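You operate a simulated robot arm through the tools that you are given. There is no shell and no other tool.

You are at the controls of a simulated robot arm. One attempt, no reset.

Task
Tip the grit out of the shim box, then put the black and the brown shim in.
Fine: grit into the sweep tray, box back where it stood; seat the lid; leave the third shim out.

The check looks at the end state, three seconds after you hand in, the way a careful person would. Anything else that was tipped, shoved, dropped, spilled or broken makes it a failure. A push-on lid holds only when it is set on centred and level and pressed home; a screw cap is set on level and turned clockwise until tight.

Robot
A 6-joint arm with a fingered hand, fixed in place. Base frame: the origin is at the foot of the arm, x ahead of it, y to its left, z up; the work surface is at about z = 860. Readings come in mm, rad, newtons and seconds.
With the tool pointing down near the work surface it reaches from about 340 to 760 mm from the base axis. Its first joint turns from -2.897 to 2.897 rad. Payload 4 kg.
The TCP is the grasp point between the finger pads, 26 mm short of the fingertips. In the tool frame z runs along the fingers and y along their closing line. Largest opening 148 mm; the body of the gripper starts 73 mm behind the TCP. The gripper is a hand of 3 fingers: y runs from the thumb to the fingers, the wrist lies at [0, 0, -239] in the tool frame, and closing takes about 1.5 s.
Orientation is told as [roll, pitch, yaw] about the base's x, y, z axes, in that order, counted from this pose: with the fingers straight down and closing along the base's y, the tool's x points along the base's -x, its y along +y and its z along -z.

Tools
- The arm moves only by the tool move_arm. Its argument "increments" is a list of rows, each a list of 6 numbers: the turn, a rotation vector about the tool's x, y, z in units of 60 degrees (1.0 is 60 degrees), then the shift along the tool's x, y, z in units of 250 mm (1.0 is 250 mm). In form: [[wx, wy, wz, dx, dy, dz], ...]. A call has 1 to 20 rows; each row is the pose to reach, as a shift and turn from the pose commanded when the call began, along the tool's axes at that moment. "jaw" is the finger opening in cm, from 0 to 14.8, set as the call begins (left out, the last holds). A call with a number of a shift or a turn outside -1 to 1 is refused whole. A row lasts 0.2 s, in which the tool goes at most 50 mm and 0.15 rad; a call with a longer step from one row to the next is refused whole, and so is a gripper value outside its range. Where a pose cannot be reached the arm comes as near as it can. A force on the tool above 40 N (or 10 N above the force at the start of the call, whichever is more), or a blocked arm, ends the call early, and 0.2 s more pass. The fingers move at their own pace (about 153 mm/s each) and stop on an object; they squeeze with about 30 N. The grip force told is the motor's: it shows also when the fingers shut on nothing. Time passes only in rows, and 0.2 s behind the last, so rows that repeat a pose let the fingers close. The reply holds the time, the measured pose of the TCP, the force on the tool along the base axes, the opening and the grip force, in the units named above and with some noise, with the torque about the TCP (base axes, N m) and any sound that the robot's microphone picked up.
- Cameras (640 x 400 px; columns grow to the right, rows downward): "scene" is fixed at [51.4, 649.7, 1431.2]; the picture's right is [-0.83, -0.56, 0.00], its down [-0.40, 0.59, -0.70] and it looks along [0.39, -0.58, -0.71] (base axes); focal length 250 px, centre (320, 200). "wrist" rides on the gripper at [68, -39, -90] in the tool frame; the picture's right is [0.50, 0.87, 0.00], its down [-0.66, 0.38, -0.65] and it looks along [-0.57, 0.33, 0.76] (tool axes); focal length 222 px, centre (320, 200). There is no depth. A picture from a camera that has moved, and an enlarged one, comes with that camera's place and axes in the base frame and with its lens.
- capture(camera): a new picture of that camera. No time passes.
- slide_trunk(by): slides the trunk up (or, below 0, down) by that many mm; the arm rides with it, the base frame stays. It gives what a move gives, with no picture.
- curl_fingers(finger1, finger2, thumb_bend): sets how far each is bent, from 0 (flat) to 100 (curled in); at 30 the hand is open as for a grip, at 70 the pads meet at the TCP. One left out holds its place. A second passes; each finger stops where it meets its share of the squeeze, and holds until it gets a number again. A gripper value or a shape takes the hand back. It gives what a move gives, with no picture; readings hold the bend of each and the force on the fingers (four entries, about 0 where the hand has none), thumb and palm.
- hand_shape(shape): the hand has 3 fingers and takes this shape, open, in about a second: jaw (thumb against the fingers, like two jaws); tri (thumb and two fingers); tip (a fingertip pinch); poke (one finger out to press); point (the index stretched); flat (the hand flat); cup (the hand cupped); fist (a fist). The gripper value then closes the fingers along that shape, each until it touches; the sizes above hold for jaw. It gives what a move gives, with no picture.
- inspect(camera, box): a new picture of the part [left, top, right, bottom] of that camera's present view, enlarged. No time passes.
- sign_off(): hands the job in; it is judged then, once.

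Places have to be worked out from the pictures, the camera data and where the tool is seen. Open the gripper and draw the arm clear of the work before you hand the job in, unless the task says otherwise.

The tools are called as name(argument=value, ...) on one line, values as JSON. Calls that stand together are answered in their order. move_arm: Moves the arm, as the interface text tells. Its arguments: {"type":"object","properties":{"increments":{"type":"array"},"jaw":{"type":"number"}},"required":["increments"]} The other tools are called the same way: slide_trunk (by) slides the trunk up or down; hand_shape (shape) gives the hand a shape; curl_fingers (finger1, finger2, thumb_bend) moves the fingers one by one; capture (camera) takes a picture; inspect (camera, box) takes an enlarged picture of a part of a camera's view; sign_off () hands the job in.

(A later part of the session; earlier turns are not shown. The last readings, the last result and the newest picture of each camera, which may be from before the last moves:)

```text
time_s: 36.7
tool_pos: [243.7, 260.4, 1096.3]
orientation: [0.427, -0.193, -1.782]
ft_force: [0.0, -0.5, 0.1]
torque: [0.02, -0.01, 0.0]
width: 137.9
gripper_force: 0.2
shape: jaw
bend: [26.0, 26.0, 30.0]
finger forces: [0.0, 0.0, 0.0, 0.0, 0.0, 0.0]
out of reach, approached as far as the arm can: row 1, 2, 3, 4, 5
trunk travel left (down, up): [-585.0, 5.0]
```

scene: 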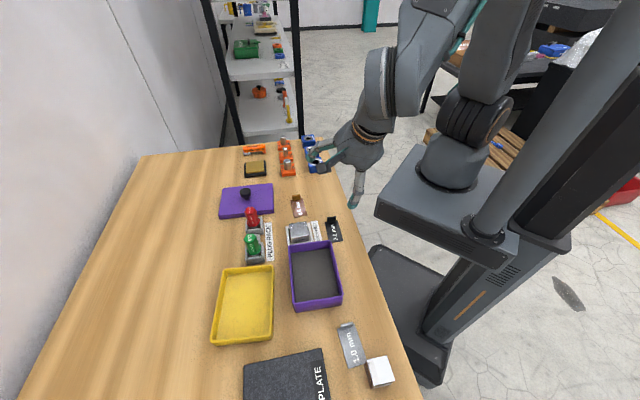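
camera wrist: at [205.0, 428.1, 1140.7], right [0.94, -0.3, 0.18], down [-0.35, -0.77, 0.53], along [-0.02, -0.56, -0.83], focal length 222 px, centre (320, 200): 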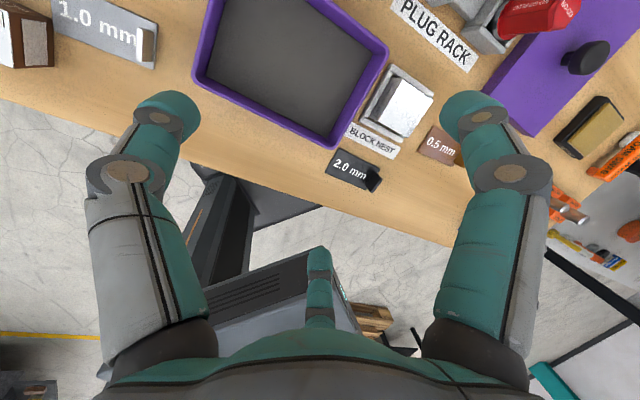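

The spin went through but the lift did not, so the last joint is free. I try bringing the hand upright while moving outward over the table near (230, 330, 1106).

move_arm(increments=[[0.1, 0.046, 0.01, 0.06, -0.016, -0.032], [0.2, 0.092, 0.02, 0.125, -0.033, -0.064], [0.3, 0.138, 0.03, 0.19, -0.05, -0.096], [0.408, 0.184, 0.039, 0.25, -0.066, -0.128], [0.408, 0.184, 0.039, 0.25, -0.066, -0.128]])

capture(camera="scene")

```text
time_s: 37.9
tool_pos: [215.1, 283.6, 993.7]
orientation: [0.122, 0.032, -1.781]
ft_force: [0.3, -0.6, 1.4]
torque: [-0.02, -0.01, 0.02]
width: 138.0
gripper_force: 0.0
shape: jaw
bend: [26.0, 26.0, 30.0]
finger forces: [0.1, 0.0, 0.0, 0.0, 0.0, 0.0]
out of reach, approached as far as the arm can: row 1, 2, 3, 4, 5
trunk travel left (down, up): [-585.0, 5.0]
```

```text
taken
```

scene: 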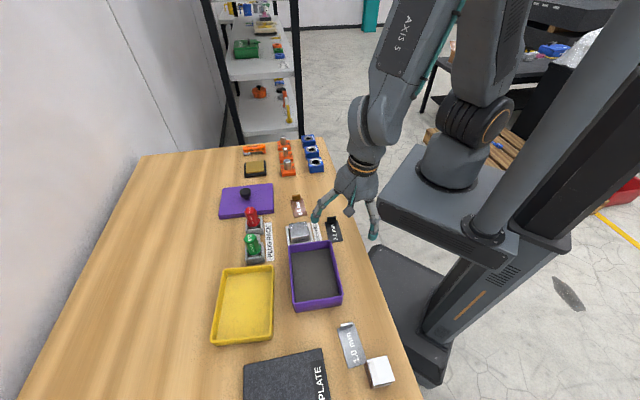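

Again the solver lowered the hand instead of lifting it. I think joint 4 is wound to its limit, with the wrist flipped the wrong way, so I swing the hand outward and upward in the arm's own plane to let it unwind.

move_arm(increments=[[-0.0255, 0.0925, 0, 0.104, 0.034, -0.069], [-0.051, 0.185, 0, 0.209, 0.0675, -0.1385], [-0.0764, 0.2775, 0, 0.313, 0.101, -0.208], [-0.102, 0.37, 0, 0.4175, 0.135, -0.277], [-0.127, 0.4625, 0, 0.522, 0.169, -0.346], [-0.153, 0.555, 0, 0.626, 0.2025, -0.4155], [-0.178, 0.6475, 0, 0.731, 0.236, -0.485], [-0.2036, 0.74, 0, 0.835, 0.27, -0.554], [-0.2036, 0.74, 0, 0.835, 0.27, -0.554]])

capture(camera="scene")

```text
time_s: 39.9
tool_pos: [310.9, 473.7, 1140.9]
orientation: [0.445, 0.779, -1.551]
ft_force: [-0.7, -0.1, 0.0]
torque: [0.02, -0.01, -0.01]
width: 138.1
gripper_force: 0.1
shape: jaw
bend: [26.0, 26.0, 30.0]
finger forces: [0.1, 0.0, 0.1, 0.0, 0.0, 0.0]
trunk travel left (down, up): [-585.0, 5.0]
```

```text
taken
```

scene: 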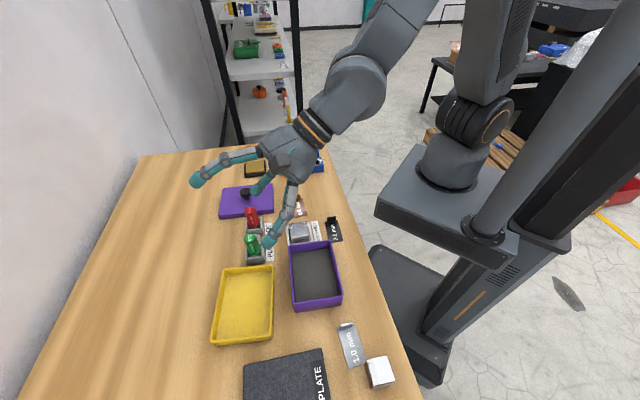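

It worked: the pose was reached with no complaint and the hand tilts outward in the arm's plane. I tilt a further 30° outward to settle joint 4, and then come straight back through vertical.

move_arm(increments=[[-0.0397, 0.0911, 0, 0.087, 0.0375, -0.025], [-0.0793, 0.1821, 0, 0.174, 0.075, -0.05], [-0.119, 0.2732, 0, 0.261, 0.1126, -0.075], [-0.1586, 0.3642, 0, 0.348, 0.15, -0.1], [-0.1983, 0.4553, 0, 0.4356, 0.1876, -0.125], [-0.1983, 0.4553, 0, 0.4356, 0.1876, -0.125]])

capture(camera="scene")

```text
time_s: 41.3
tool_pos: [336.3, 519.1, 1249.0]
orientation: [1.148, 1.124, -0.962]
ft_force: [0.5, 0.0, 0.6]
torque: [-0.01, 0.0, -0.01]
width: 137.9
gripper_force: 0.0
shape: jaw
bend: [26.0, 26.0, 30.0]
finger forces: [0.0, 0.0, 0.1, 0.0, 0.1, 0.1]
trunk travel left (down, up): [-585.0, 5.0]
```

```text
taken
```

scene: 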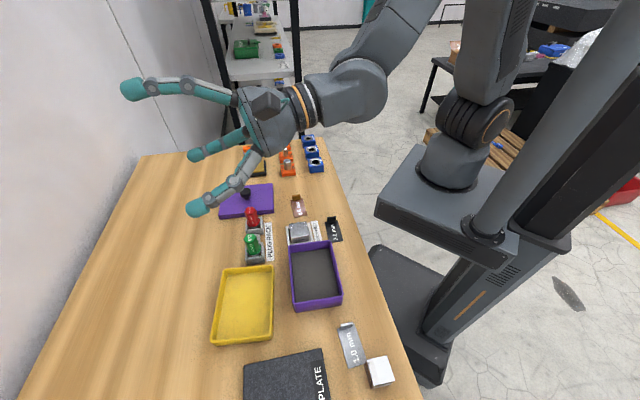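

The arm is healthy here with the hand at 80° tilt. I come back in the arm's plane with the wrist held in place, starting with the first 24° of the return.

move_arm(increments=[[0.0534, -0.1226, 0, -0.1223, -0.0533, -0.0094], [0.1068, -0.2451, 0, -0.2422, -0.1055, -0.0372], [0.1601, -0.3677, 0, -0.3574, -0.1556, -0.0832]])

move_arm(increments=[[0.0534, -0.1226, 0, -0.1223, -0.0533, -0.0094], [0.1068, -0.2451, 0, -0.2422, -0.1055, -0.0372], [0.1601, -0.3677, 0, -0.3574, -0.1556, -0.0832], [0.2135, -0.4903, 0, -0.4656, -0.2028, -0.1466], [0.2669, -0.6128, 0, -0.5648, -0.246, -0.2251], [0.3203, -0.7354, 0, -0.6527, -0.2842, -0.3178]])

capture(camera="scene")

```text
time_s: 42.1
tool_pos: [317.8, 487.4, 1158.1]
orientation: [0.53, 0.856, -1.491]
ft_force: [-0.4, -0.5, 0.7]
torque: [0.0, -0.02, 0.0]
width: 138.2
gripper_force: 0.1
shape: jaw
bend: [26.0, 26.0, 30.0]
finger forces: [0.0, 0.1, 0.1, 0.0, 0.1, 0.0]
trunk travel left (down, up): [-585.0, 5.0]
```

```text
time_s: 43.5
tool_pos: [207.5, 329.6, 1005.6]
orientation: [0.119, 0.141, -1.731]
ft_force: [-0.8, -0.1, -0.5]
torque: [-0.01, 0.01, 0.02]
width: 137.9
gripper_force: 0.0
shape: jaw
bend: [26.0, 26.0, 30.0]
finger forces: [0.1, 0.0, 0.0, 0.0, 0.1, 0.0]
out of reach, approached as far as the arm can: row 3, 4, 5, 6
trunk travel left (down, up): [-585.0, 5.0]
```

```text
taken
```

scene: 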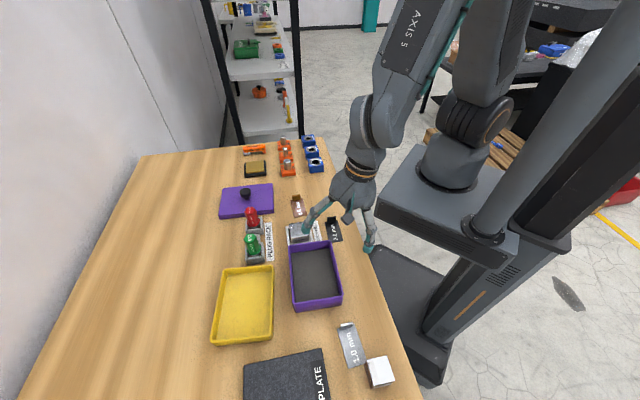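

The wrist joint can't cross its straight position, so joint 4 must be turned back by a half turn. I return to the outward tilt, and from there I will swing the hand round by the left.

move_arm(increments=[[-0.0326, 0.0894, 0, 0.1006, 0.0525, -0.058], [-0.0651, 0.1788, 0, 0.2013, 0.1049, -0.116], [-0.0977, 0.2682, 0, 0.3019, 0.1574, -0.174], [-0.1303, 0.3575, 0, 0.4025, 0.2098, -0.232], [-0.1629, 0.4469, 0, 0.5031, 0.2623, -0.29], [-0.1954, 0.5363, 0, 0.6038, 0.3147, -0.348], [-0.228, 0.6257, 0, 0.7044, 0.3672, -0.406], [-0.228, 0.6257, 0, 0.7044, 0.3672, -0.406]])

```text
time_s: 45.3
tool_pos: [309.8, 477.6, 1137.5]
orientation: [0.464, 0.772, -1.524]
ft_force: [-0.1, -0.2, 0.4]
torque: [0.03, -0.03, -0.01]
width: 138.3
gripper_force: 0.1
shape: jaw
bend: [26.0, 26.0, 30.0]
finger forces: [0.0, 0.0, 0.0, 0.0, 0.1, 0.0]
trunk travel left (down, up): [-585.0, 5.0]
```

Reached cleanly again. I tilt the extra 30° outward with the wrist fixed, and then begin a rigid swing about the forearm axis by way of the left side.

move_arm(increments=[[-0.0415, 0.0902, 0, 0.09, 0.0415, -0.005], [-0.083, 0.1804, 0, 0.179, 0.0824, -0.0206], [-0.1246, 0.2707, 0, 0.266, 0.1225, -0.046], [-0.1661, 0.3609, 0, 0.351, 0.1615, -0.0815], [-0.2076, 0.4511, 0, 0.4316, 0.1986, -0.1264], [-0.2076, 0.4511, 0, 0.4316, 0.1986, -0.1264]])

move_arm(increments=[[0.07, 0.0322, -0.0985, 0.0285, -0.0715, -0.0031], [0.14, 0.0644, -0.197, 0.0493, -0.1451, -0.0124], [0.21, 0.0966, -0.2955, 0.0621, -0.2195, -0.0276], [0.28, 0.1288, -0.394, 0.0666, -0.2935, -0.0485], [0.35, 0.161, -0.4925, 0.0628, -0.3658, -0.0749], [0.42, 0.1931, -0.591, 0.0506, -0.4351, -0.1061], [0.49, 0.2253, -0.6895, 0.0304, -0.5004, -0.1417], [0.5596, 0.2575, -0.788, 0.0024, -0.5603, -0.1812]])

capture(camera="scene")

```text
time_s: 46.7
tool_pos: [336.0, 517.6, 1250.5]
orientation: [1.169, 1.108, -0.939]
ft_force: [0.1, -0.5, 0.1]
torque: [0.0, 0.01, -0.02]
width: 138.0
gripper_force: 0.1
shape: jaw
bend: [26.0, 26.0, 30.0]
finger forces: [0.0, 0.1, 0.0, 0.0, 0.1, 0.0]
trunk travel left (down, up): [-585.0, 5.0]
```

```text
time_s: 48.5
tool_pos: [201.7, 539.7, 1200.7]
orientation: [1.137, 0.424, -0.148]
ft_force: [-0.6, 0.3, -0.9]
torque: [-0.01, -0.03, 0.02]
width: 137.7
gripper_force: 0.2
shape: jaw
bend: [26.0, 26.0, 30.0]
finger forces: [0.1, 0.1, 0.1, 0.0, 0.0, 0.0]
trunk travel left (down, up): [-585.0, 5.0]
```

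```text
taken
```

scene: 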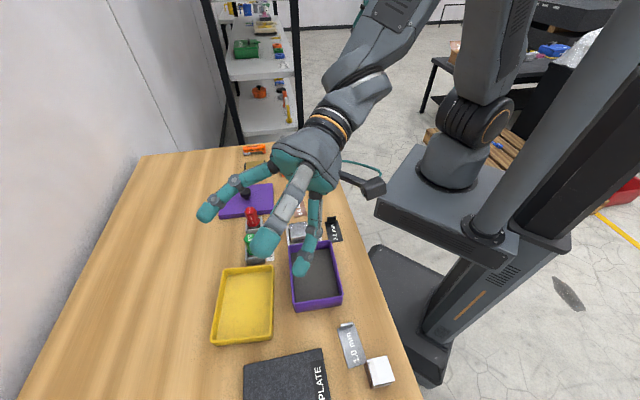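

The swing by the left works with no limit reported. I do the second 60°.

move_arm(increments=[[0.07, 0.0322, -0.0985, 0.0285, -0.0715, -0.0031], [0.14, 0.0644, -0.197, 0.0493, -0.1451, -0.0124], [0.21, 0.0966, -0.2955, 0.0621, -0.2195, -0.0276], [0.28, 0.1288, -0.394, 0.0666, -0.2935, -0.0485], [0.35, 0.161, -0.4925, 0.0628, -0.3658, -0.0749], [0.42, 0.1931, -0.591, 0.0506, -0.4351, -0.1061], [0.49, 0.2253, -0.6895, 0.0304, -0.5004, -0.1417], [0.5596, 0.2575, -0.788, 0.0024, -0.5603, -0.1812]])

capture(camera="scene")

```text
time_s: 50.3
tool_pos: [141.8, 449.6, 1101.6]
orientation: [0.652, -0.062, 0.572]
ft_force: [0.3, -0.6, 0.8]
torque: [0.01, 0.0, 0.04]
width: 138.0
gripper_force: 0.0
shape: jaw
bend: [26.0, 26.0, 30.0]
finger forces: [0.0, 0.1, 0.0, 0.0, 0.0, 0.1]
trunk travel left (down, up): [-585.0, 5.0]
```

```text
taken
```

scene: 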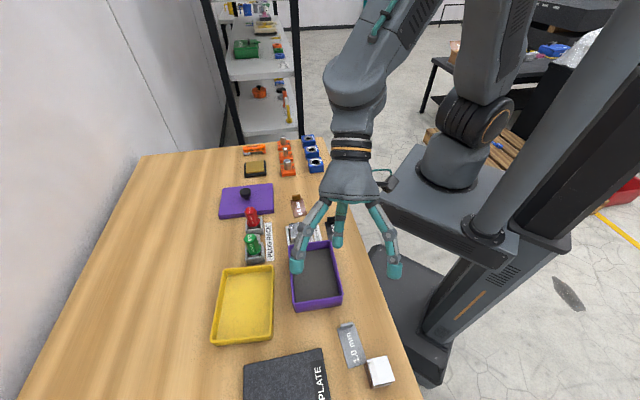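

Two thirds of the way and still no limit. I do the last 60°, which should leave the hand nearly vertical at z≈1055.

move_arm(increments=[[0.07, 0.0322, -0.0985, 0.0285, -0.0715, -0.0031], [0.14, 0.0644, -0.197, 0.0493, -0.1451, -0.0124], [0.21, 0.0966, -0.2955, 0.0621, -0.2195, -0.0276], [0.28, 0.1288, -0.394, 0.0666, -0.2935, -0.0485], [0.35, 0.161, -0.4925, 0.0628, -0.3658, -0.0749], [0.42, 0.1931, -0.591, 0.0506, -0.4351, -0.1061], [0.49, 0.2253, -0.6895, 0.0304, -0.5004, -0.1417], [0.5596, 0.2575, -0.788, 0.0024, -0.5603, -0.1812]])

capture(camera="scene")

```text
time_s: 52.1
tool_pos: [224.8, 331.9, 1061.5]
orientation: [0.035, -0.073, 1.429]
ft_force: [0.2, -0.4, -0.6]
torque: [0.01, -0.01, -0.02]
width: 138.1
gripper_force: 0.1
shape: jaw
bend: [26.0, 26.0, 30.0]
finger forces: [0.0, 0.0, 0.0, 0.0, 0.0, 0.0]
out of reach, approached as far as the arm can: row 8
trunk travel left (down, up): [-585.0, 5.0]
```

```text
taken
```

scene: 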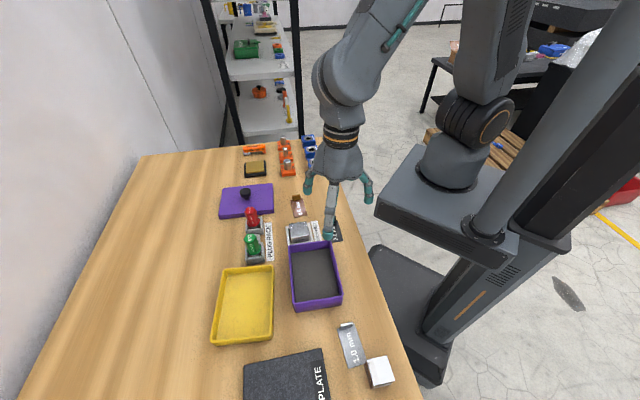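

The hand is back in the ordinary wrist posture, nearly vertical at yaw 1.43, close to the upper end of the last joint's travel. I level it with a slight unwind and lift it before setting the trunk back.

move_arm(increments=[[0.033, 0.07, 0.05, 0, 0, -0.12], [0.033, 0.07, 0.05, 0, 0, -0.24], [0.033, 0.07, 0.05, 0, 0, -0.36], [0.033, 0.07, 0.05, 0, 0, -0.4]])

slide_trunk(by=-60)

```text
time_s: 53.1
tool_pos: [227.1, 324.5, 1160.6]
orientation: [0.0, -0.001, 1.375]
ft_force: [-0.7, 0.0, -0.5]
torque: [-0.01, 0.0, 0.01]
width: 138.0
gripper_force: 0.0
shape: jaw
bend: [26.0, 26.0, 30.0]
finger forces: [0.1, 0.0, 0.1, 0.0, 0.1, 0.1]
out of reach, approached as far as the arm can: row 1
trunk travel left (down, up): [-585.0, 5.0]
```

```text
time_s: 54.1
tool_pos: [226.5, 326.3, 1100.4]
orientation: [0.001, -0.001, 1.376]
ft_force: [0.8, 0.7, 0.0]
torque: [-0.01, -0.02, -0.02]
width: 138.0
gripper_force: 0.1
shape: jaw
bend: [26.0, 26.0, 30.0]
finger forces: [0.1, 0.1, 0.1, 0.1, 0.0, 0.0]
trunk travel left (down, up): [-525.0, 65.0]
```

The arm has fully recovered: trunk back at its start, hand vertical at yaw 1.376. I unwind clockwise in steps towards -2.39.

move_arm(increments=[[0, 0, 0.1284, 0, 0, -0.04], [0, 0, 0.2568, 0, 0, -0.08], [0, 0, 0.3853, 0, 0, -0.12], [0, 0, 0.5137, 0, 0, -0.16], [0, 0, 0.6421, 0, 0, -0.2], [0, 0, 0.7706, 0, 0, -0.2], [0, 0, 0.899, 0, 0, -0.2]])

move_arm(increments=[[0, 0, 0.1284, 0, 0, 0], [0, 0, 0.2568, 0, 0, 0], [0, 0, 0.3853, 0, 0, 0], [0, 0, 0.5137, 0, 0, 0], [0, 0, 0.6421, 0, 0, 0], [0, 0, 0.7706, 0, 0, 0], [0, 0, 0.899, 0, 0, 0]])

move_arm(increments=[[0, 0, 0.1284, 0, 0, 0], [0, 0, 0.2568, 0, 0, 0], [0, 0, 0.3853, 0, 0, 0], [0, 0, 0.5137, 0, 0, 0], [0, 0, 0.6421, 0, 0, 0], [0, 0, 0.7706, 0, 0, 0], [0, 0, 0.899, 0, 0, 0]])

move_arm(increments=[[0, 0, 0.1284, 0, 0, 0], [0, 0, 0.2568, 0, 0, 0], [0, 0, 0.3853, 0, 0, 0], [0, 0, 0.5137, 0, 0, 0], [0, 0, 0.6421, 0, 0, 0], [0, 0, 0.7706, 0, 0, 0], [0, 0, 0.899, 0, 0, 0]])

```text
time_s: 55.7
tool_pos: [226.2, 326.6, 1150.6]
orientation: [0.003, 0.0, 0.433]
ft_force: [-0.6, 0.4, 0.2]
torque: [0.0, 0.0, -0.01]
width: 137.9
gripper_force: 0.1
shape: jaw
bend: [26.0, 26.0, 30.0]
finger forces: [0.1, 0.0, 0.0, 0.1, 0.1, 0.0]
trunk travel left (down, up): [-525.0, 65.0]
```

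```text
time_s: 57.3
tool_pos: [292.6, 250.2, 1082.5]
orientation: [0.043, 0.052, -0.429]
ft_force: [0.3, -0.4, 0.0]
torque: [0.0, -0.03, -0.01]
width: 138.2
gripper_force: 0.1
shape: jaw
bend: [26.0, 26.0, 30.0]
finger forces: [0.0, 0.0, 0.1, 0.0, 0.0, 0.0]
out of reach, approached as far as the arm can: row 4, 5, 6, 7
trunk travel left (down, up): [-525.0, 65.0]
```

```text
time_s: 58.9
tool_pos: [323.9, 125.6, 964.2]
orientation: [0.014, 0.134, -1.274]
ft_force: [-0.9, 0.4, 1.1]
torque: [-0.02, 0.03, 0.0]
width: 138.2
gripper_force: 0.1
shape: jaw
bend: [26.0, 26.0, 30.0]
finger forces: [0.0, 0.1, 0.0, 0.0, 0.0, 0.0]
out of reach, approached as far as the arm can: row 1, 2, 3, 4, 5, 6, 7
trunk travel left (down, up): [-525.0, 65.0]
```

```text
time_s: 60.5
tool_pos: [329.2, 120.2, 886.4]
orientation: [-0.088, 0.124, -2.177]
ft_force: [0.3, 0.3, -0.7]
torque: [-0.01, 0.03, -0.01]
width: 137.8
gripper_force: 0.0
shape: jaw
bend: [26.0, 26.0, 30.0]
finger forces: [0.0, 0.1, 0.0, 0.0, 0.1, 0.0]
out of reach, approached as far as the arm can: row 1, 2, 3, 4, 5, 6, 7
trunk travel left (down, up): [-525.0, 65.0]
```

I should not have chained those calls: the arm hit a limit and drifted to (329, 120, 886), very low. The force readings are near zero, so I stop and check both cameras for any contact.

capture(camera="scene")

capture(camera="wrist")

inspect(camera="scene", box=[200, 120, 400, 260])

```text
taken
```

scene: 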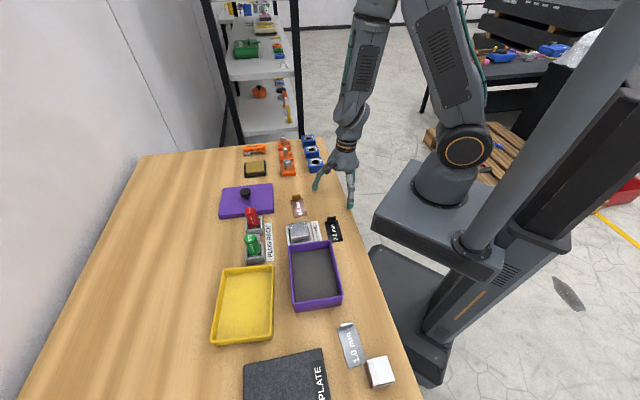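

```text
taken
camera wrist: at [334.5, 183.3, 986.1], right [1.0, -0.08, -0.01], down [-0.06, -0.84, 0.53], along [-0.05, -0.53, -0.85], focal length 222 px, centre (320, 200)
```

wrist: 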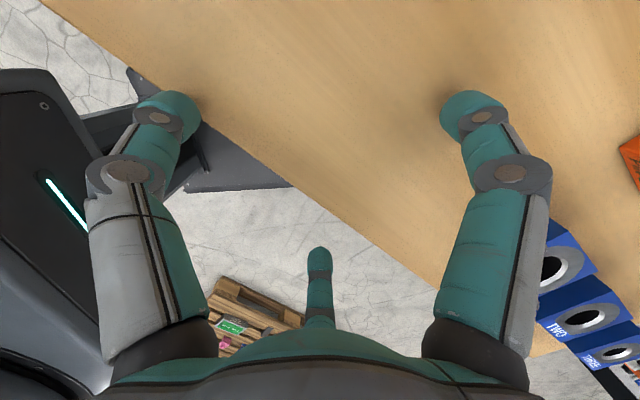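

```text
2.86 times, centred on (300, 190) of scene
camera zoom: at [51.4, 649.7, 1431.2], right [-0.83, -0.56, 0.0], down [-0.4, 0.59, -0.7], along [0.39, -0.58, -0.71], focal length 714 px, centre (377, 229)
```

zoom: 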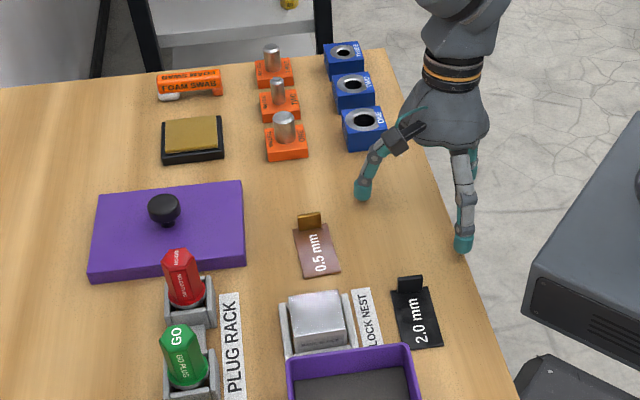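

Nothing appears touched: the fingers sit just beyond the table edge and all parts are where they were. I raise the trunk straight up first to get clear, and check after every move from now on.

slide_trunk(by=65)

capture(camera="scene")

```text
time_s: 61.5
tool_pos: [330.6, 119.3, 950.5]
orientation: [-0.09, 0.122, -2.175]
ft_force: [0.2, -0.7, 0.5]
torque: [0.03, 0.0, 0.0]
width: 138.0
gripper_force: 0.1
shape: jaw
bend: [26.0, 26.0, 30.0]
finger forces: [0.0, 0.0, 0.0, 0.0, 0.0, 0.0]
trunk travel left (down, up): [-590.0, 0.0]
```

```text
taken
```

scene: 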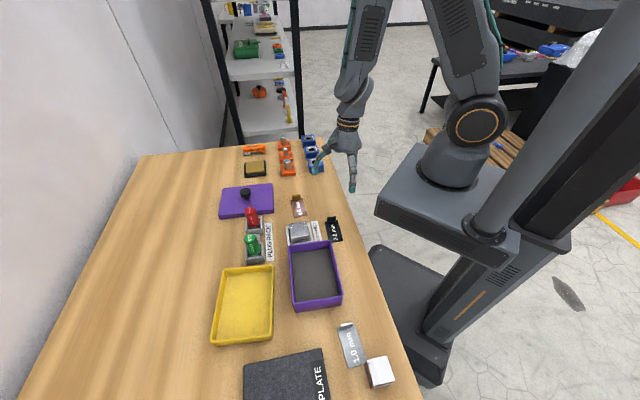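

I'm clear at z=950. In this posture the yaw can only grow counter-clockwise, so I back out that way: up, inward along the table, and counter-clockwise.

move_arm(increments=[[-0.005, -0.024, -0.137, 0.046, -0.048, -0.0775], [-0.01, -0.049, -0.274, 0.093, -0.097, -0.155], [-0.015, -0.073, -0.411, 0.14, -0.145, -0.2325], [-0.02, -0.097, -0.5485, 0.186, -0.194, -0.31], [-0.0245, -0.1215, -0.686, 0.2325, -0.2425, -0.3875], [-0.0295, -0.1459, -0.8228, 0.279, -0.291, -0.465], [-0.0295, -0.1459, -0.8228, 0.279, -0.291, -0.465]])

capture(camera="scene")

```text
time_s: 63.1
tool_pos: [325.8, 80.8, 999.0]
orientation: [0.016, 0.057, -1.297]
ft_force: [-0.3, 0.2, 0.1]
torque: [-0.02, -0.02, 0.02]
width: 137.9
gripper_force: 0.1
shape: jaw
bend: [26.0, 26.0, 30.0]
finger forces: [0.0, 0.0, 0.1, 0.0, 0.0, 0.1]
out of reach, approached as far as the arm can: row 1, 2, 3, 4, 5, 6, 7
trunk travel left (down, up): [-590.0, 0.0]
```

```text
taken
```

scene: 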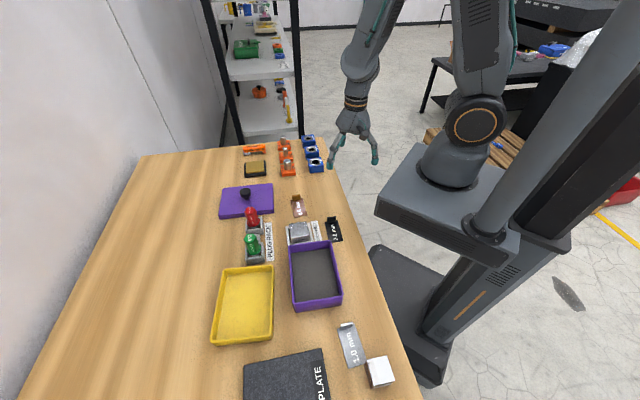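

The yaw is unwinding, now -1.30, at a safe height. I keep turning counter-clockwise in place until the limit lets go.

move_arm(increments=[[0, 0, -0.137, 0, 0, -0.03], [0, 0, -0.274, 0, 0, -0.06], [0, 0, -0.411, 0, 0, -0.09], [0, 0, -0.548, 0, 0, -0.12], [0, 0, -0.685, 0, 0, -0.15], [0, 0, -0.822, 0, 0, -0.18], [0, 0, -0.959, 0, 0, -0.2], [0, 0, -0.959, 0, 0, -0.2]])

capture(camera="scene")

```text
time_s: 64.9
tool_pos: [326.7, 82.5, 1042.8]
orientation: [0.064, 0.02, -0.291]
ft_force: [-0.5, 0.4, 0.1]
torque: [-0.03, -0.01, -0.01]
width: 138.0
gripper_force: 0.1
shape: jaw
bend: [26.0, 26.0, 30.0]
finger forces: [0.1, 0.0, 0.0, 0.0, 0.0, 0.0]
trunk travel left (down, up): [-590.0, 0.0]
```

```text
taken
```

scene: 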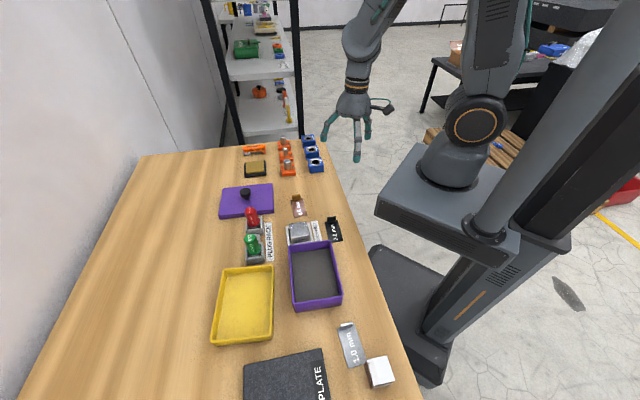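

That call completed with no limit, so the posture is healthy for yaws from about -0.3 upwards. I move back over the table near (226, 326, 1200), still turning counter-clockwise.

move_arm(increments=[[0.008, 0.001, -0.094, 0.084, 0.107, -0.07], [0.016, 0.0015, -0.1885, 0.1685, 0.2135, -0.14], [0.0245, 0.002, -0.283, 0.253, 0.32, -0.21], [0.0327, 0.003, -0.377, 0.337, 0.427, -0.28], [0.041, 0.004, -0.471, 0.421, 0.534, -0.351], [0.049, 0.0045, -0.5655, 0.5055, 0.6405, -0.421], [0.057, 0.005, -0.66, 0.59, 0.747, -0.491], [0.0654, 0.0061, -0.754, 0.674, 0.854, -0.561], [0.0654, 0.0061, -0.754, 0.674, 0.854, -0.561]])

capture(camera="scene")

```text
time_s: 66.9
tool_pos: [228.7, 330.1, 1197.2]
orientation: [-0.009, 0.004, 0.495]
ft_force: [-0.5, 0.3, 0.7]
torque: [0.01, -0.01, 0.02]
width: 138.0
gripper_force: 0.1
shape: jaw
bend: [26.0, 26.0, 30.0]
finger forces: [0.0, 0.0, 0.0, 0.0, 0.0, 0.0]
out of reach, approached as far as the arm can: row 2, 3
trunk travel left (down, up): [-590.0, 0.0]
```

```text
taken
```

scene: 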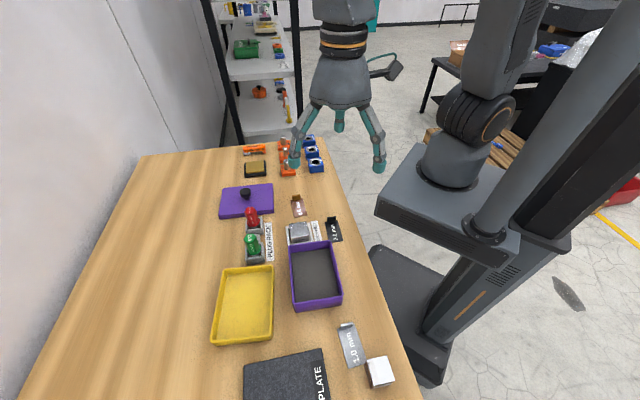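

Back at a high, central pose at yaw 0.5. I test the clockwise direction gently from here, one step at a time, to see which wrist branch this is.

move_arm(increments=[[0, 0, 0.13, 0, 0, 0], [0, 0, 0.26, 0, 0, 0], [0, 0, 0.39, 0, 0, 0], [0, 0, 0.52, 0, 0, 0]])

```text
time_s: 67.9
tool_pos: [241.3, 318.5, 1188.9]
orientation: [-0.002, 0.004, -0.044]
ft_force: [0.8, -0.2, -0.3]
torque: [-0.04, 0.06, 0.0]
width: 138.0
gripper_force: 0.0
shape: jaw
bend: [26.0, 26.0, 30.0]
finger forces: [0.0, 0.1, 0.0, 0.0, 0.1, 0.0]
out of reach, approached as far as the arm can: row 4
trunk travel left (down, up): [-590.0, 0.0]
```

The clockwise limit appears at yaw ≈0 here, so the free range lies counter-clockwise. I turn counter-clockwise towards +3.89, which is the same as -2.39, checking each step.

move_arm(increments=[[0, 0, -0.137, 0.01, 0.02, -0.01], [0, 0, -0.274, 0.02, 0.04, -0.02], [0, 0, -0.411, 0.03, 0.06, -0.03], [0, 0, -0.548, 0.04, 0.08, -0.04], [0, 0, -0.685, 0.05, 0.1, -0.04], [0, 0, -0.822, 0.06, 0.12, -0.04], [0, 0, -0.94, 0.06, 0.12, -0.04]])

```text
time_s: 69.5
tool_pos: [228.1, 348.7, 1197.5]
orientation: [-0.009, 0.007, 0.937]
ft_force: [0.4, -0.2, -0.1]
torque: [-0.03, 0.01, -0.01]
width: 138.3
gripper_force: 0.1
shape: jaw
bend: [26.0, 26.0, 30.0]
finger forces: [0.0, 0.0, 0.0, 0.0, 0.0, 0.1]
trunk travel left (down, up): [-590.0, 0.0]
```

Fine up to yaw 0.94. I turn on counter-clockwise.

move_arm(increments=[[0, 0, -0.137, 0, 0, 0], [0, 0, -0.274, 0, 0, 0], [0, 0, -0.411, 0, 0, 0], [0, 0, -0.548, 0, 0, 0], [0, 0, -0.685, 0, 0, 0], [0, 0, -0.822, 0, 0, 0], [0, 0, -0.94, 0, 0, 0]])

```text
time_s: 71.1
tool_pos: [227.6, 349.6, 1197.9]
orientation: [0.0, 0.008, 1.922]
ft_force: [-0.2, 0.1, 1.1]
torque: [0.03, 0.03, 0.0]
width: 138.1
gripper_force: 0.0
shape: jaw
bend: [26.0, 26.0, 30.0]
finger forces: [0.0, 0.1, 0.1, 0.0, 0.0, 0.1]
trunk travel left (down, up): [-590.0, 0.0]
```

Still free at yaw 1.92, so I continue.

move_arm(increments=[[0, 0, -0.137, 0, 0, 0], [0, 0, -0.274, 0, 0, 0], [0, 0, -0.411, 0, 0, 0], [0, 0, -0.548, 0, 0, 0], [0, 0, -0.685, 0, 0, 0], [0, 0, -0.822, 0, 0, 0], [0, 0, -0.94, 0, 0, 0]])

```text
time_s: 72.7
tool_pos: [228.5, 348.1, 1198.2]
orientation: [0.008, 0.003, 2.906]
ft_force: [-0.1, -0.7, -0.5]
torque: [0.02, 0.0, -0.01]
width: 137.9
gripper_force: 0.2
shape: jaw
bend: [26.0, 26.0, 30.0]
finger forces: [0.0, 0.0, 0.1, 0.0, 0.1, 0.0]
trunk travel left (down, up): [-590.0, 0.0]
```

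Free at 2.91 too. The last part brings me to the grasp yaw of -2.39, and I shift over the box as I go.

move_arm(increments=[[0, 0, -0.137, 0.01, -0.03, 0.02], [0, 0, -0.274, 0.02, -0.06, 0.04], [0, 0, -0.411, 0.04, -0.1, 0.06], [0, 0, -0.548, 0.05, -0.14, 0.08], [0, 0, -0.685, 0.06, -0.18, 0.1], [0, 0, -0.822, 0.07, -0.22, 0.12], [0, 0, -0.943, 0.08, -0.26, 0.12]])

capture(camera="scene")

```text
time_s: 74.3
tool_pos: [264.6, 407.0, 1168.5]
orientation: [0.008, -0.007, -2.389]
ft_force: [-0.5, -0.2, 0.0]
torque: [0.01, -0.02, 0.0]
width: 137.9
gripper_force: 0.0
shape: jaw
bend: [26.0, 26.0, 30.0]
finger forces: [0.1, 0.0, 0.0, 0.0, 0.0, 0.1]
trunk travel left (down, up): [-590.0, 0.0]
```

```text
taken
```

scene: 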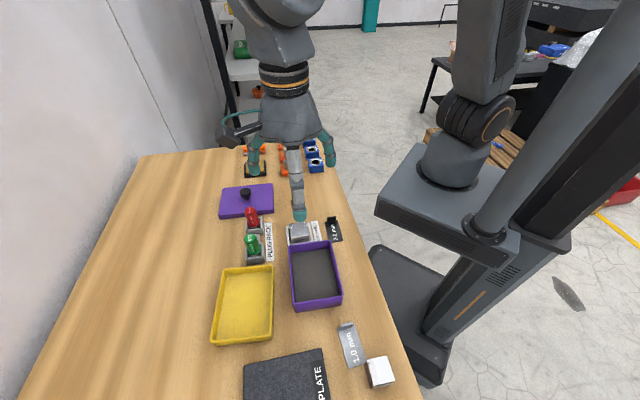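

I'm back at yaw -2.39 in a healthy posture. I rehearse the sideways pour here: over the tray first, then tilting with the fingers swinging along the table and the wrist towards the racks.

move_arm(increments=[[0, 0, 0, 0.134, -0.073, -0.02], [0, 0, 0, 0.268, -0.146, -0.04], [0, 0, 0, 0.402, -0.219, -0.048], [0, 0, 0, 0.536, -0.292, -0.048], [0, 0, 0, 0.536, -0.292, -0.048]])

```text
time_s: 75.5
tool_pos: [317.5, 551.2, 1176.5]
orientation: [0.008, -0.006, -2.391]
ft_force: [0.4, 1.0, -0.2]
torque: [-0.03, 0.0, -0.02]
width: 138.0
gripper_force: 0.1
shape: jaw
bend: [26.0, 26.0, 30.0]
finger forces: [0.1, 0.0, 0.0, 0.0, 0.0, 0.0]
trunk travel left (down, up): [-590.0, 0.0]
```

Over the tray at (317, 551, 1177). I tilt 30° about tool x and watch.

move_arm(increments=[[0.125, 0, 0, 0, 0, 0], [0.25, 0, 0, 0, 0, 0], [0.375, 0, 0, 0, 0, 0], [0.5, 0, 0, 0, 0, 0], [0.5, 0, 0, 0, 0, 0]])

```text
time_s: 76.7
tool_pos: [312.6, 551.1, 1178.3]
orientation: [-0.515, -0.006, -2.391]
ft_force: [0.0, 0.2, 0.8]
torque: [0.01, -0.01, -0.04]
width: 138.3
gripper_force: 0.0
shape: jaw
bend: [26.0, 26.0, 30.0]
finger forces: [0.0, 0.1, 0.0, 0.0, 0.0, 0.1]
trunk travel left (down, up): [-590.0, 0.0]
```

No limit at 30°. I go on to 60°.

move_arm(increments=[[0.125, 0, 0, 0, 0, 0], [0.25, 0, 0, 0, 0, 0], [0.375, 0, 0, 0, 0, 0], [0.5, 0, 0, 0, 0, 0], [0.5, 0, 0, 0, 0, 0]])

capture(camera="scene")

```text
time_s: 77.9
tool_pos: [311.7, 552.7, 1178.0]
orientation: [-1.04, -0.005, -2.39]
ft_force: [-0.6, -0.7, -0.4]
torque: [0.02, -0.01, -0.03]
width: 138.0
gripper_force: 0.0
shape: jaw
bend: [26.0, 26.0, 30.0]
finger forces: [0.1, 0.0, 0.0, 0.1, 0.0, 0.0]
trunk travel left (down, up): [-590.0, 0.0]
```

```text
taken
```

scene: 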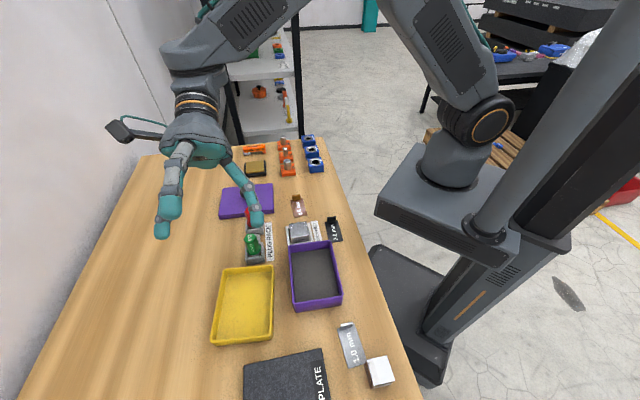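

The 60° tilt is clean. I continue towards 95°.

move_arm(increments=[[0.12, 0, 0, 0, 0, 0], [0.24, 0, 0, 0, 0, 0], [0.36, 0, 0, 0, 0, 0], [0.48, 0, 0, 0, 0, 0], [0.58, 0, 0, 0, 0, 0], [0.58, 0, 0, 0, 0, 0]])

capture(camera="scene")

```text
time_s: 79.3
tool_pos: [311.6, 551.0, 1178.4]
orientation: [-1.648, -0.006, -2.391]
ft_force: [-0.7, 0.4, 0.1]
torque: [0.03, -0.03, -0.02]
width: 138.2
gripper_force: 0.1
shape: jaw
bend: [26.0, 26.0, 30.0]
finger forces: [0.0, 0.1, 0.0, 0.1, 0.0, 0.0]
trunk travel left (down, up): [-590.0, 0.0]
```

```text
taken
```

scene: 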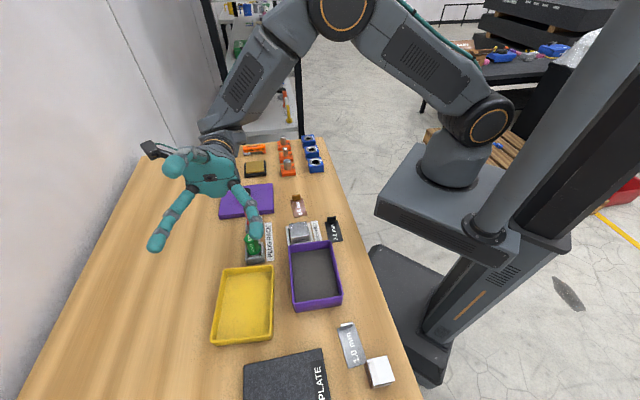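

95° is reached with no complaint: thumb on top and the fingers pointing along the table. I try 120°.

move_arm(increments=[[0.125, 0, 0, 0, 0, 0], [0.25, 0, 0, 0, 0, 0], [0.375, 0, 0, 0, 0, 0], [0.42, 0, 0, 0, 0, 0], [0.42, 0, 0, 0, 0, 0]])

capture(camera="scene")

capture(camera="wrist")

```text
time_s: 80.5
tool_pos: [311.2, 552.2, 1179.2]
orientation: [-2.087, -0.004, -2.392]
ft_force: [0.3, 0.2, 0.0]
torque: [0.03, -0.01, 0.01]
width: 138.1
gripper_force: 0.1
shape: jaw
bend: [26.0, 26.0, 30.0]
finger forces: [0.1, 0.1, 0.1, 0.0, 0.0, 0.0]
trunk travel left (down, up): [-590.0, 0.0]
```

```text
taken
```

scene: 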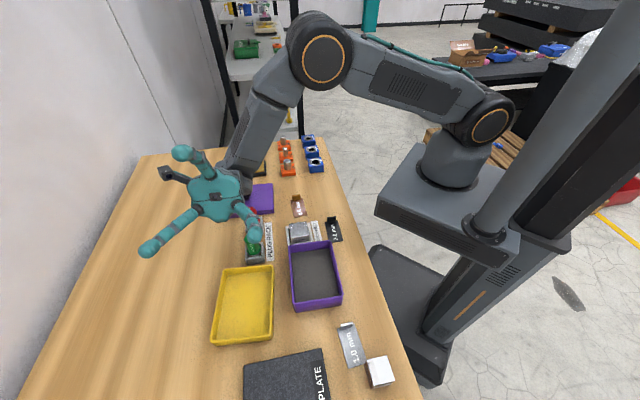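

```text
taken
camera wrist: at [426.1, 527.3, 1166.1], right [0.07, 0.65, -0.76], down [-0.22, -0.73, -0.65], along [-0.97, 0.21, 0.09], focal length 222 px, centre (320, 200)
```

wrist: 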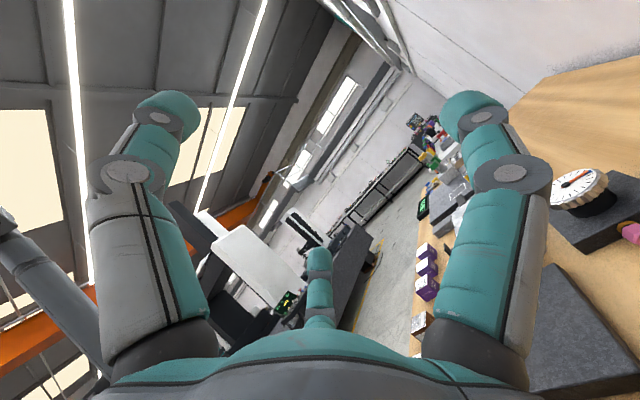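

120° works too, so the pour can be done in this posture. Pouring across the tray's diagonal gives more margin, so I test yawing 43° clockwise about the vertical while tilted.

move_arm(increments=[[0, 0.104, -0.059, 0, 0, 0], [0, 0.208, -0.118, 0, 0, 0], [0, 0.3115, -0.177, 0, 0, 0], [0, 0.415, -0.236, 0, 0, 0], [0, 0.519, -0.295, 0, 0, 0], [0, 0.623, -0.3535, 0, 0, 0], [0, 0.623, -0.3535, 0, 0, 0]])

capture(camera="scene")

```text
time_s: 82.1
tool_pos: [311.2, 552.9, 1178.2]
orientation: [-2.081, -0.006, 3.14]
ft_force: [-0.6, -0.3, -0.4]
torque: [0.0, 0.0, -0.07]
width: 138.0
gripper_force: 0.1
shape: jaw
bend: [26.0, 26.0, 30.0]
finger forces: [0.0, 0.0, 0.1, 0.1, 0.0, 0.0]
trunk travel left (down, up): [-590.0, 0.0]
```

```text
taken
```

scene: 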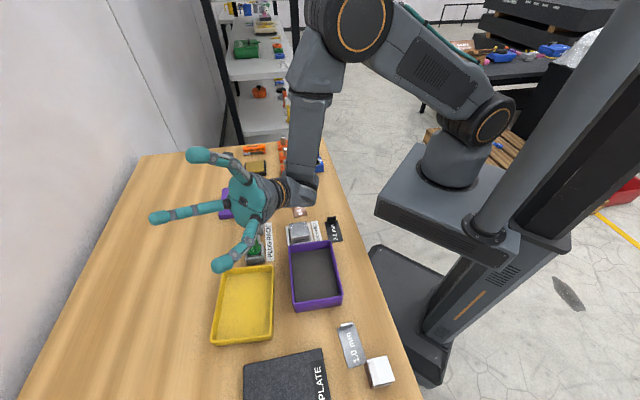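

This is reachable as well, with the wrist over the box and nest area. I test lowering by 60 mm here to see how low the pour can be done.

move_arm(increments=[[0, 0, 0, 0, 0.07, -0.039], [0, 0, 0, 0, 0.14, -0.078], [0, 0, 0, 0, 0.2094, -0.1172], [0, 0, 0, 0, 0.2094, -0.1172]])

capture(camera="scene")

```text
time_s: 83.1
tool_pos: [311.2, 552.4, 1118.0]
orientation: [-2.082, -0.003, 3.141]
ft_force: [0.5, -0.2, -0.2]
torque: [0.02, 0.01, 0.0]
width: 137.9
gripper_force: 0.1
shape: jaw
bend: [26.0, 26.0, 30.0]
finger forces: [0.1, 0.1, 0.0, 0.1, 0.0, 0.1]
trunk travel left (down, up): [-590.0, 0.0]
```

```text
taken
```

scene: 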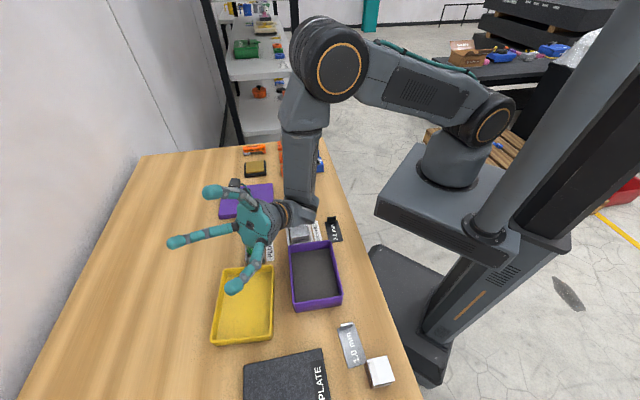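

The low pour pose at z=1118 works. I tilt back to vertical at this same yaw to check that path too, first 60°.

move_arm(increments=[[-0.125, 0, 0, 0, 0, 0], [-0.25, 0, 0, 0, 0, 0], [-0.375, 0, 0, 0, 0, 0], [-0.5, 0, 0, 0, 0, 0], [-0.625, 0, 0, 0, 0, 0], [-0.75, 0, 0, 0, 0, 0], [-0.875, 0, 0, 0, 0, 0], [-1.0, 0, 0, 0, 0, 0], [-1.0, 0, 0, 0, 0, 0]])

```text
time_s: 85.1
tool_pos: [311.6, 551.9, 1117.7]
orientation: [-1.034, -0.004, 3.141]
ft_force: [1.0, 0.5, 0.9]
torque: [0.0, -0.02, 0.02]
width: 137.8
gripper_force: 0.1
shape: jaw
bend: [26.0, 26.0, 30.0]
finger forces: [0.1, 0.0, 0.0, 0.1, 0.0, 0.0]
trunk travel left (down, up): [-590.0, 0.0]
```

Clean so far. I do the rest back to vertical.

move_arm(increments=[[-0.125, 0, 0, 0, 0, 0], [-0.25, 0, 0, 0, 0, 0], [-0.375, 0, 0, 0, 0, 0], [-0.5, 0, 0, 0, 0, 0], [-0.625, 0, 0, 0, 0, 0], [-0.75, 0, 0, 0, 0, 0], [-0.875, 0, 0, 0, 0, 0], [-0.987, 0, 0, 0, 0, 0], [-0.987, 0, 0, 0, 0, 0]])

capture(camera="wrist")

```text
time_s: 87.1
tool_pos: [310.9, 551.2, 1117.6]
orientation: [-0.002, -0.004, 3.142]
ft_force: [0.7, -0.3, 0.5]
torque: [-0.02, -0.03, 0.01]
width: 138.1
gripper_force: 0.1
shape: jaw
bend: [26.0, 26.0, 30.0]
finger forces: [0.0, 0.1, 0.0, 0.1, 0.0, 0.1]
trunk travel left (down, up): [-590.0, 0.0]
```

```text
taken
camera wrist: at [377.5, 592.0, 1206.9], right [0.5, -0.87, 0.0], down [-0.65, -0.38, 0.66], along [-0.57, -0.33, -0.76], focal length 222 px, centre (320, 200)
```

wrist: 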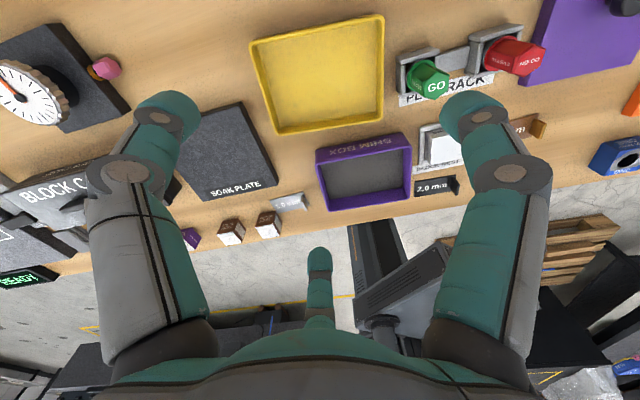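

The full pour path, vertical to 120° and back at yaw π, is clear. From this spot I enlarge the tray and the box to refine their places.

inspect(camera="wrist", box=[230, 0, 430, 140])

inspect(camera="wrist", box=[300, 110, 460, 220])

inspect(camera="wrist", box=[390, 10, 570, 130])

```text
2.86 times, centred on (330, 70) of wrist
camera zoom: at [377.5, 592.0, 1206.9], right [0.5, -0.87, 0.0], down [-0.65, -0.38, 0.66], along [-0.57, -0.33, -0.76], focal length 635 px, centre (291, 571)
```

zoom: 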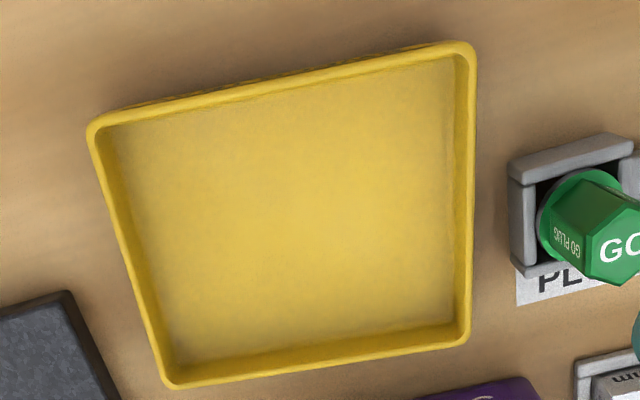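

```text
3.64 times, centred on (380, 165) of wrist
camera zoom: at [377.5, 592.0, 1206.9], right [0.5, -0.87, 0.0], down [-0.65, -0.38, 0.66], along [-0.57, -0.33, -0.76], focal length 808 px, centre (102, 327)
```

zoom: 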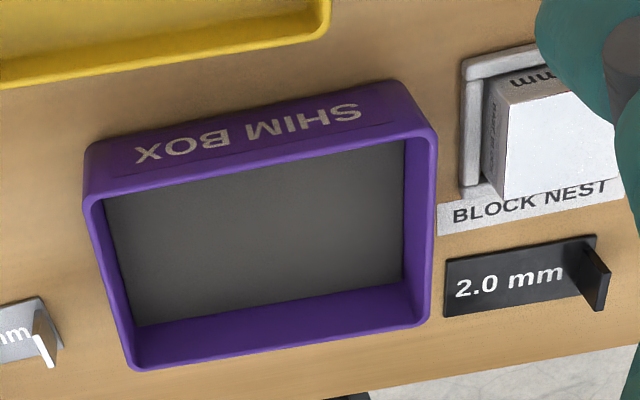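

```text
3.33 times, centred on (480, 70) of wrist
camera zoom: at [377.5, 592.0, 1206.9], right [0.5, -0.87, 0.0], down [-0.65, -0.38, 0.66], along [-0.57, -0.33, -0.76], focal length 740 px, centre (-213, 633)
```

zoom: 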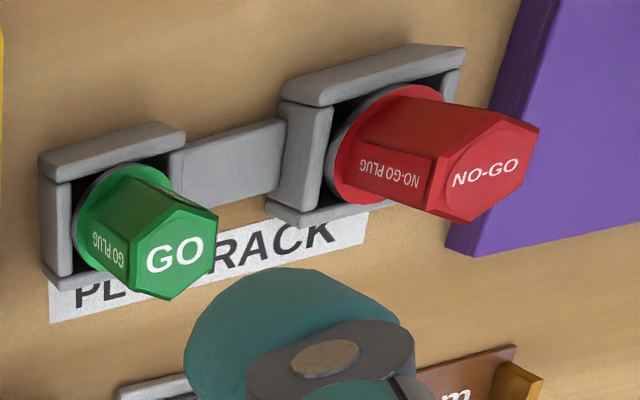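

Three views now agree: the box is 110 × 145 mm, its rim near z=910, its centre (222, 417), its long axis at 133.4°. The tray is centred near (311, 551). I move above the box at (216, 423, 1018), turning to yaw -2.384.

move_arm(increments=[[0, 0, -0.1033, -0.054, 0.073, 0.0], [0, 0, -0.2066, -0.108, 0.146, 0.0], [0, 0, -0.3099, -0.163, 0.219, 0.1], [0, 0, -0.413, -0.217, 0.293, 0.2], [0, 0, -0.516, -0.271, 0.366, 0.3], [0, 0, -0.62, -0.325, 0.439, 0.4], [0, 0, -0.723, -0.3796, 0.512, 0.4], [0, 0, -0.723, -0.3796, 0.512, 0.4]], jaw=14.0)

capture(camera="wrist")

capture(camera="scene")

```text
time_s: 88.9
tool_pos: [218.5, 428.7, 1025.9]
orientation: [-0.035, -0.026, -2.382]
ft_force: [-0.3, -1.6, -0.7]
torque: [-0.03, -0.03, 0.02]
width: 140.0
gripper_force: 0.0
shape: jaw
bend: [26.0, 26.0, 29.0]
finger forces: [0.0, 0.1, 0.0, 0.1, 0.0, 0.0]
out of reach, approached as far as the arm can: row 5, 6, 7, 8
trunk travel left (down, up): [-590.0, 0.0]
```

```text
taken
camera wrist: at [243.4, 503.6, 1114.0], right [0.96, -0.28, -0.04], down [-0.19, -0.73, 0.66], along [-0.22, -0.62, -0.75], focal length 222 px, centre (320, 200)
```

wrist: 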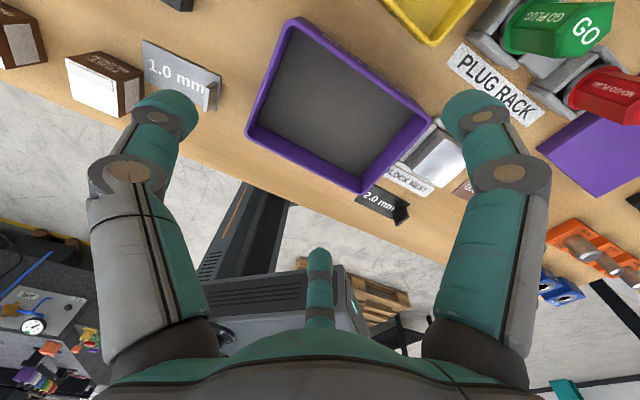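

```text
taken
```

scene: 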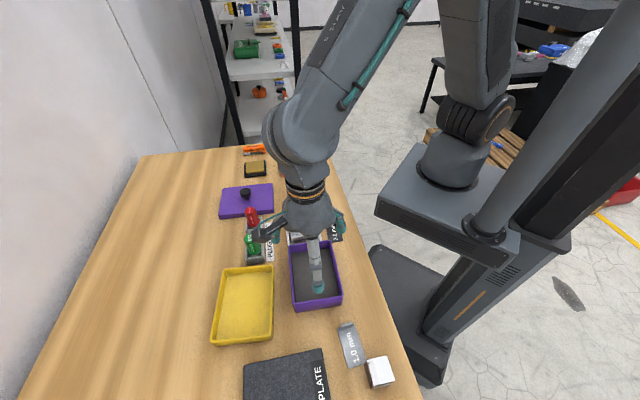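

At this lower height the wrist touches a limit again: 8 mm short and slightly tilted. A lower trunk gives the wrist more room near the table, so I raise the hand 215 mm first and then slide the trunk down by the same amount.

move_arm(increments=[[0, 0, 0, 0, 0, -0.17], [-0.0167, 0.0124, 0, -0.011, 0.0045, -0.34], [-0.0334, 0.0248, 0, -0.022, 0.009, -0.51], [-0.0334, 0.0248, 0, -0.022, 0.009, -0.68], [-0.0334, 0.0248, 0, -0.022, 0.009, -0.86], [-0.0334, 0.0248, 0, -0.022, 0.009, -0.86]])

```text
time_s: 90.3
tool_pos: [215.5, 423.5, 1242.8]
orientation: [0.032, 0.024, -2.384]
ft_force: [0.0, -1.5, -0.1]
torque: [-0.03, 0.02, -0.03]
width: 140.1
gripper_force: 0.1
shape: jaw
bend: [26.0, 26.0, 29.0]
finger forces: [0.1, 0.0, 0.1, 0.1, 0.0, 0.0]
out of reach, approached as far as the arm can: row 1
trunk travel left (down, up): [-590.0, 0.0]
```

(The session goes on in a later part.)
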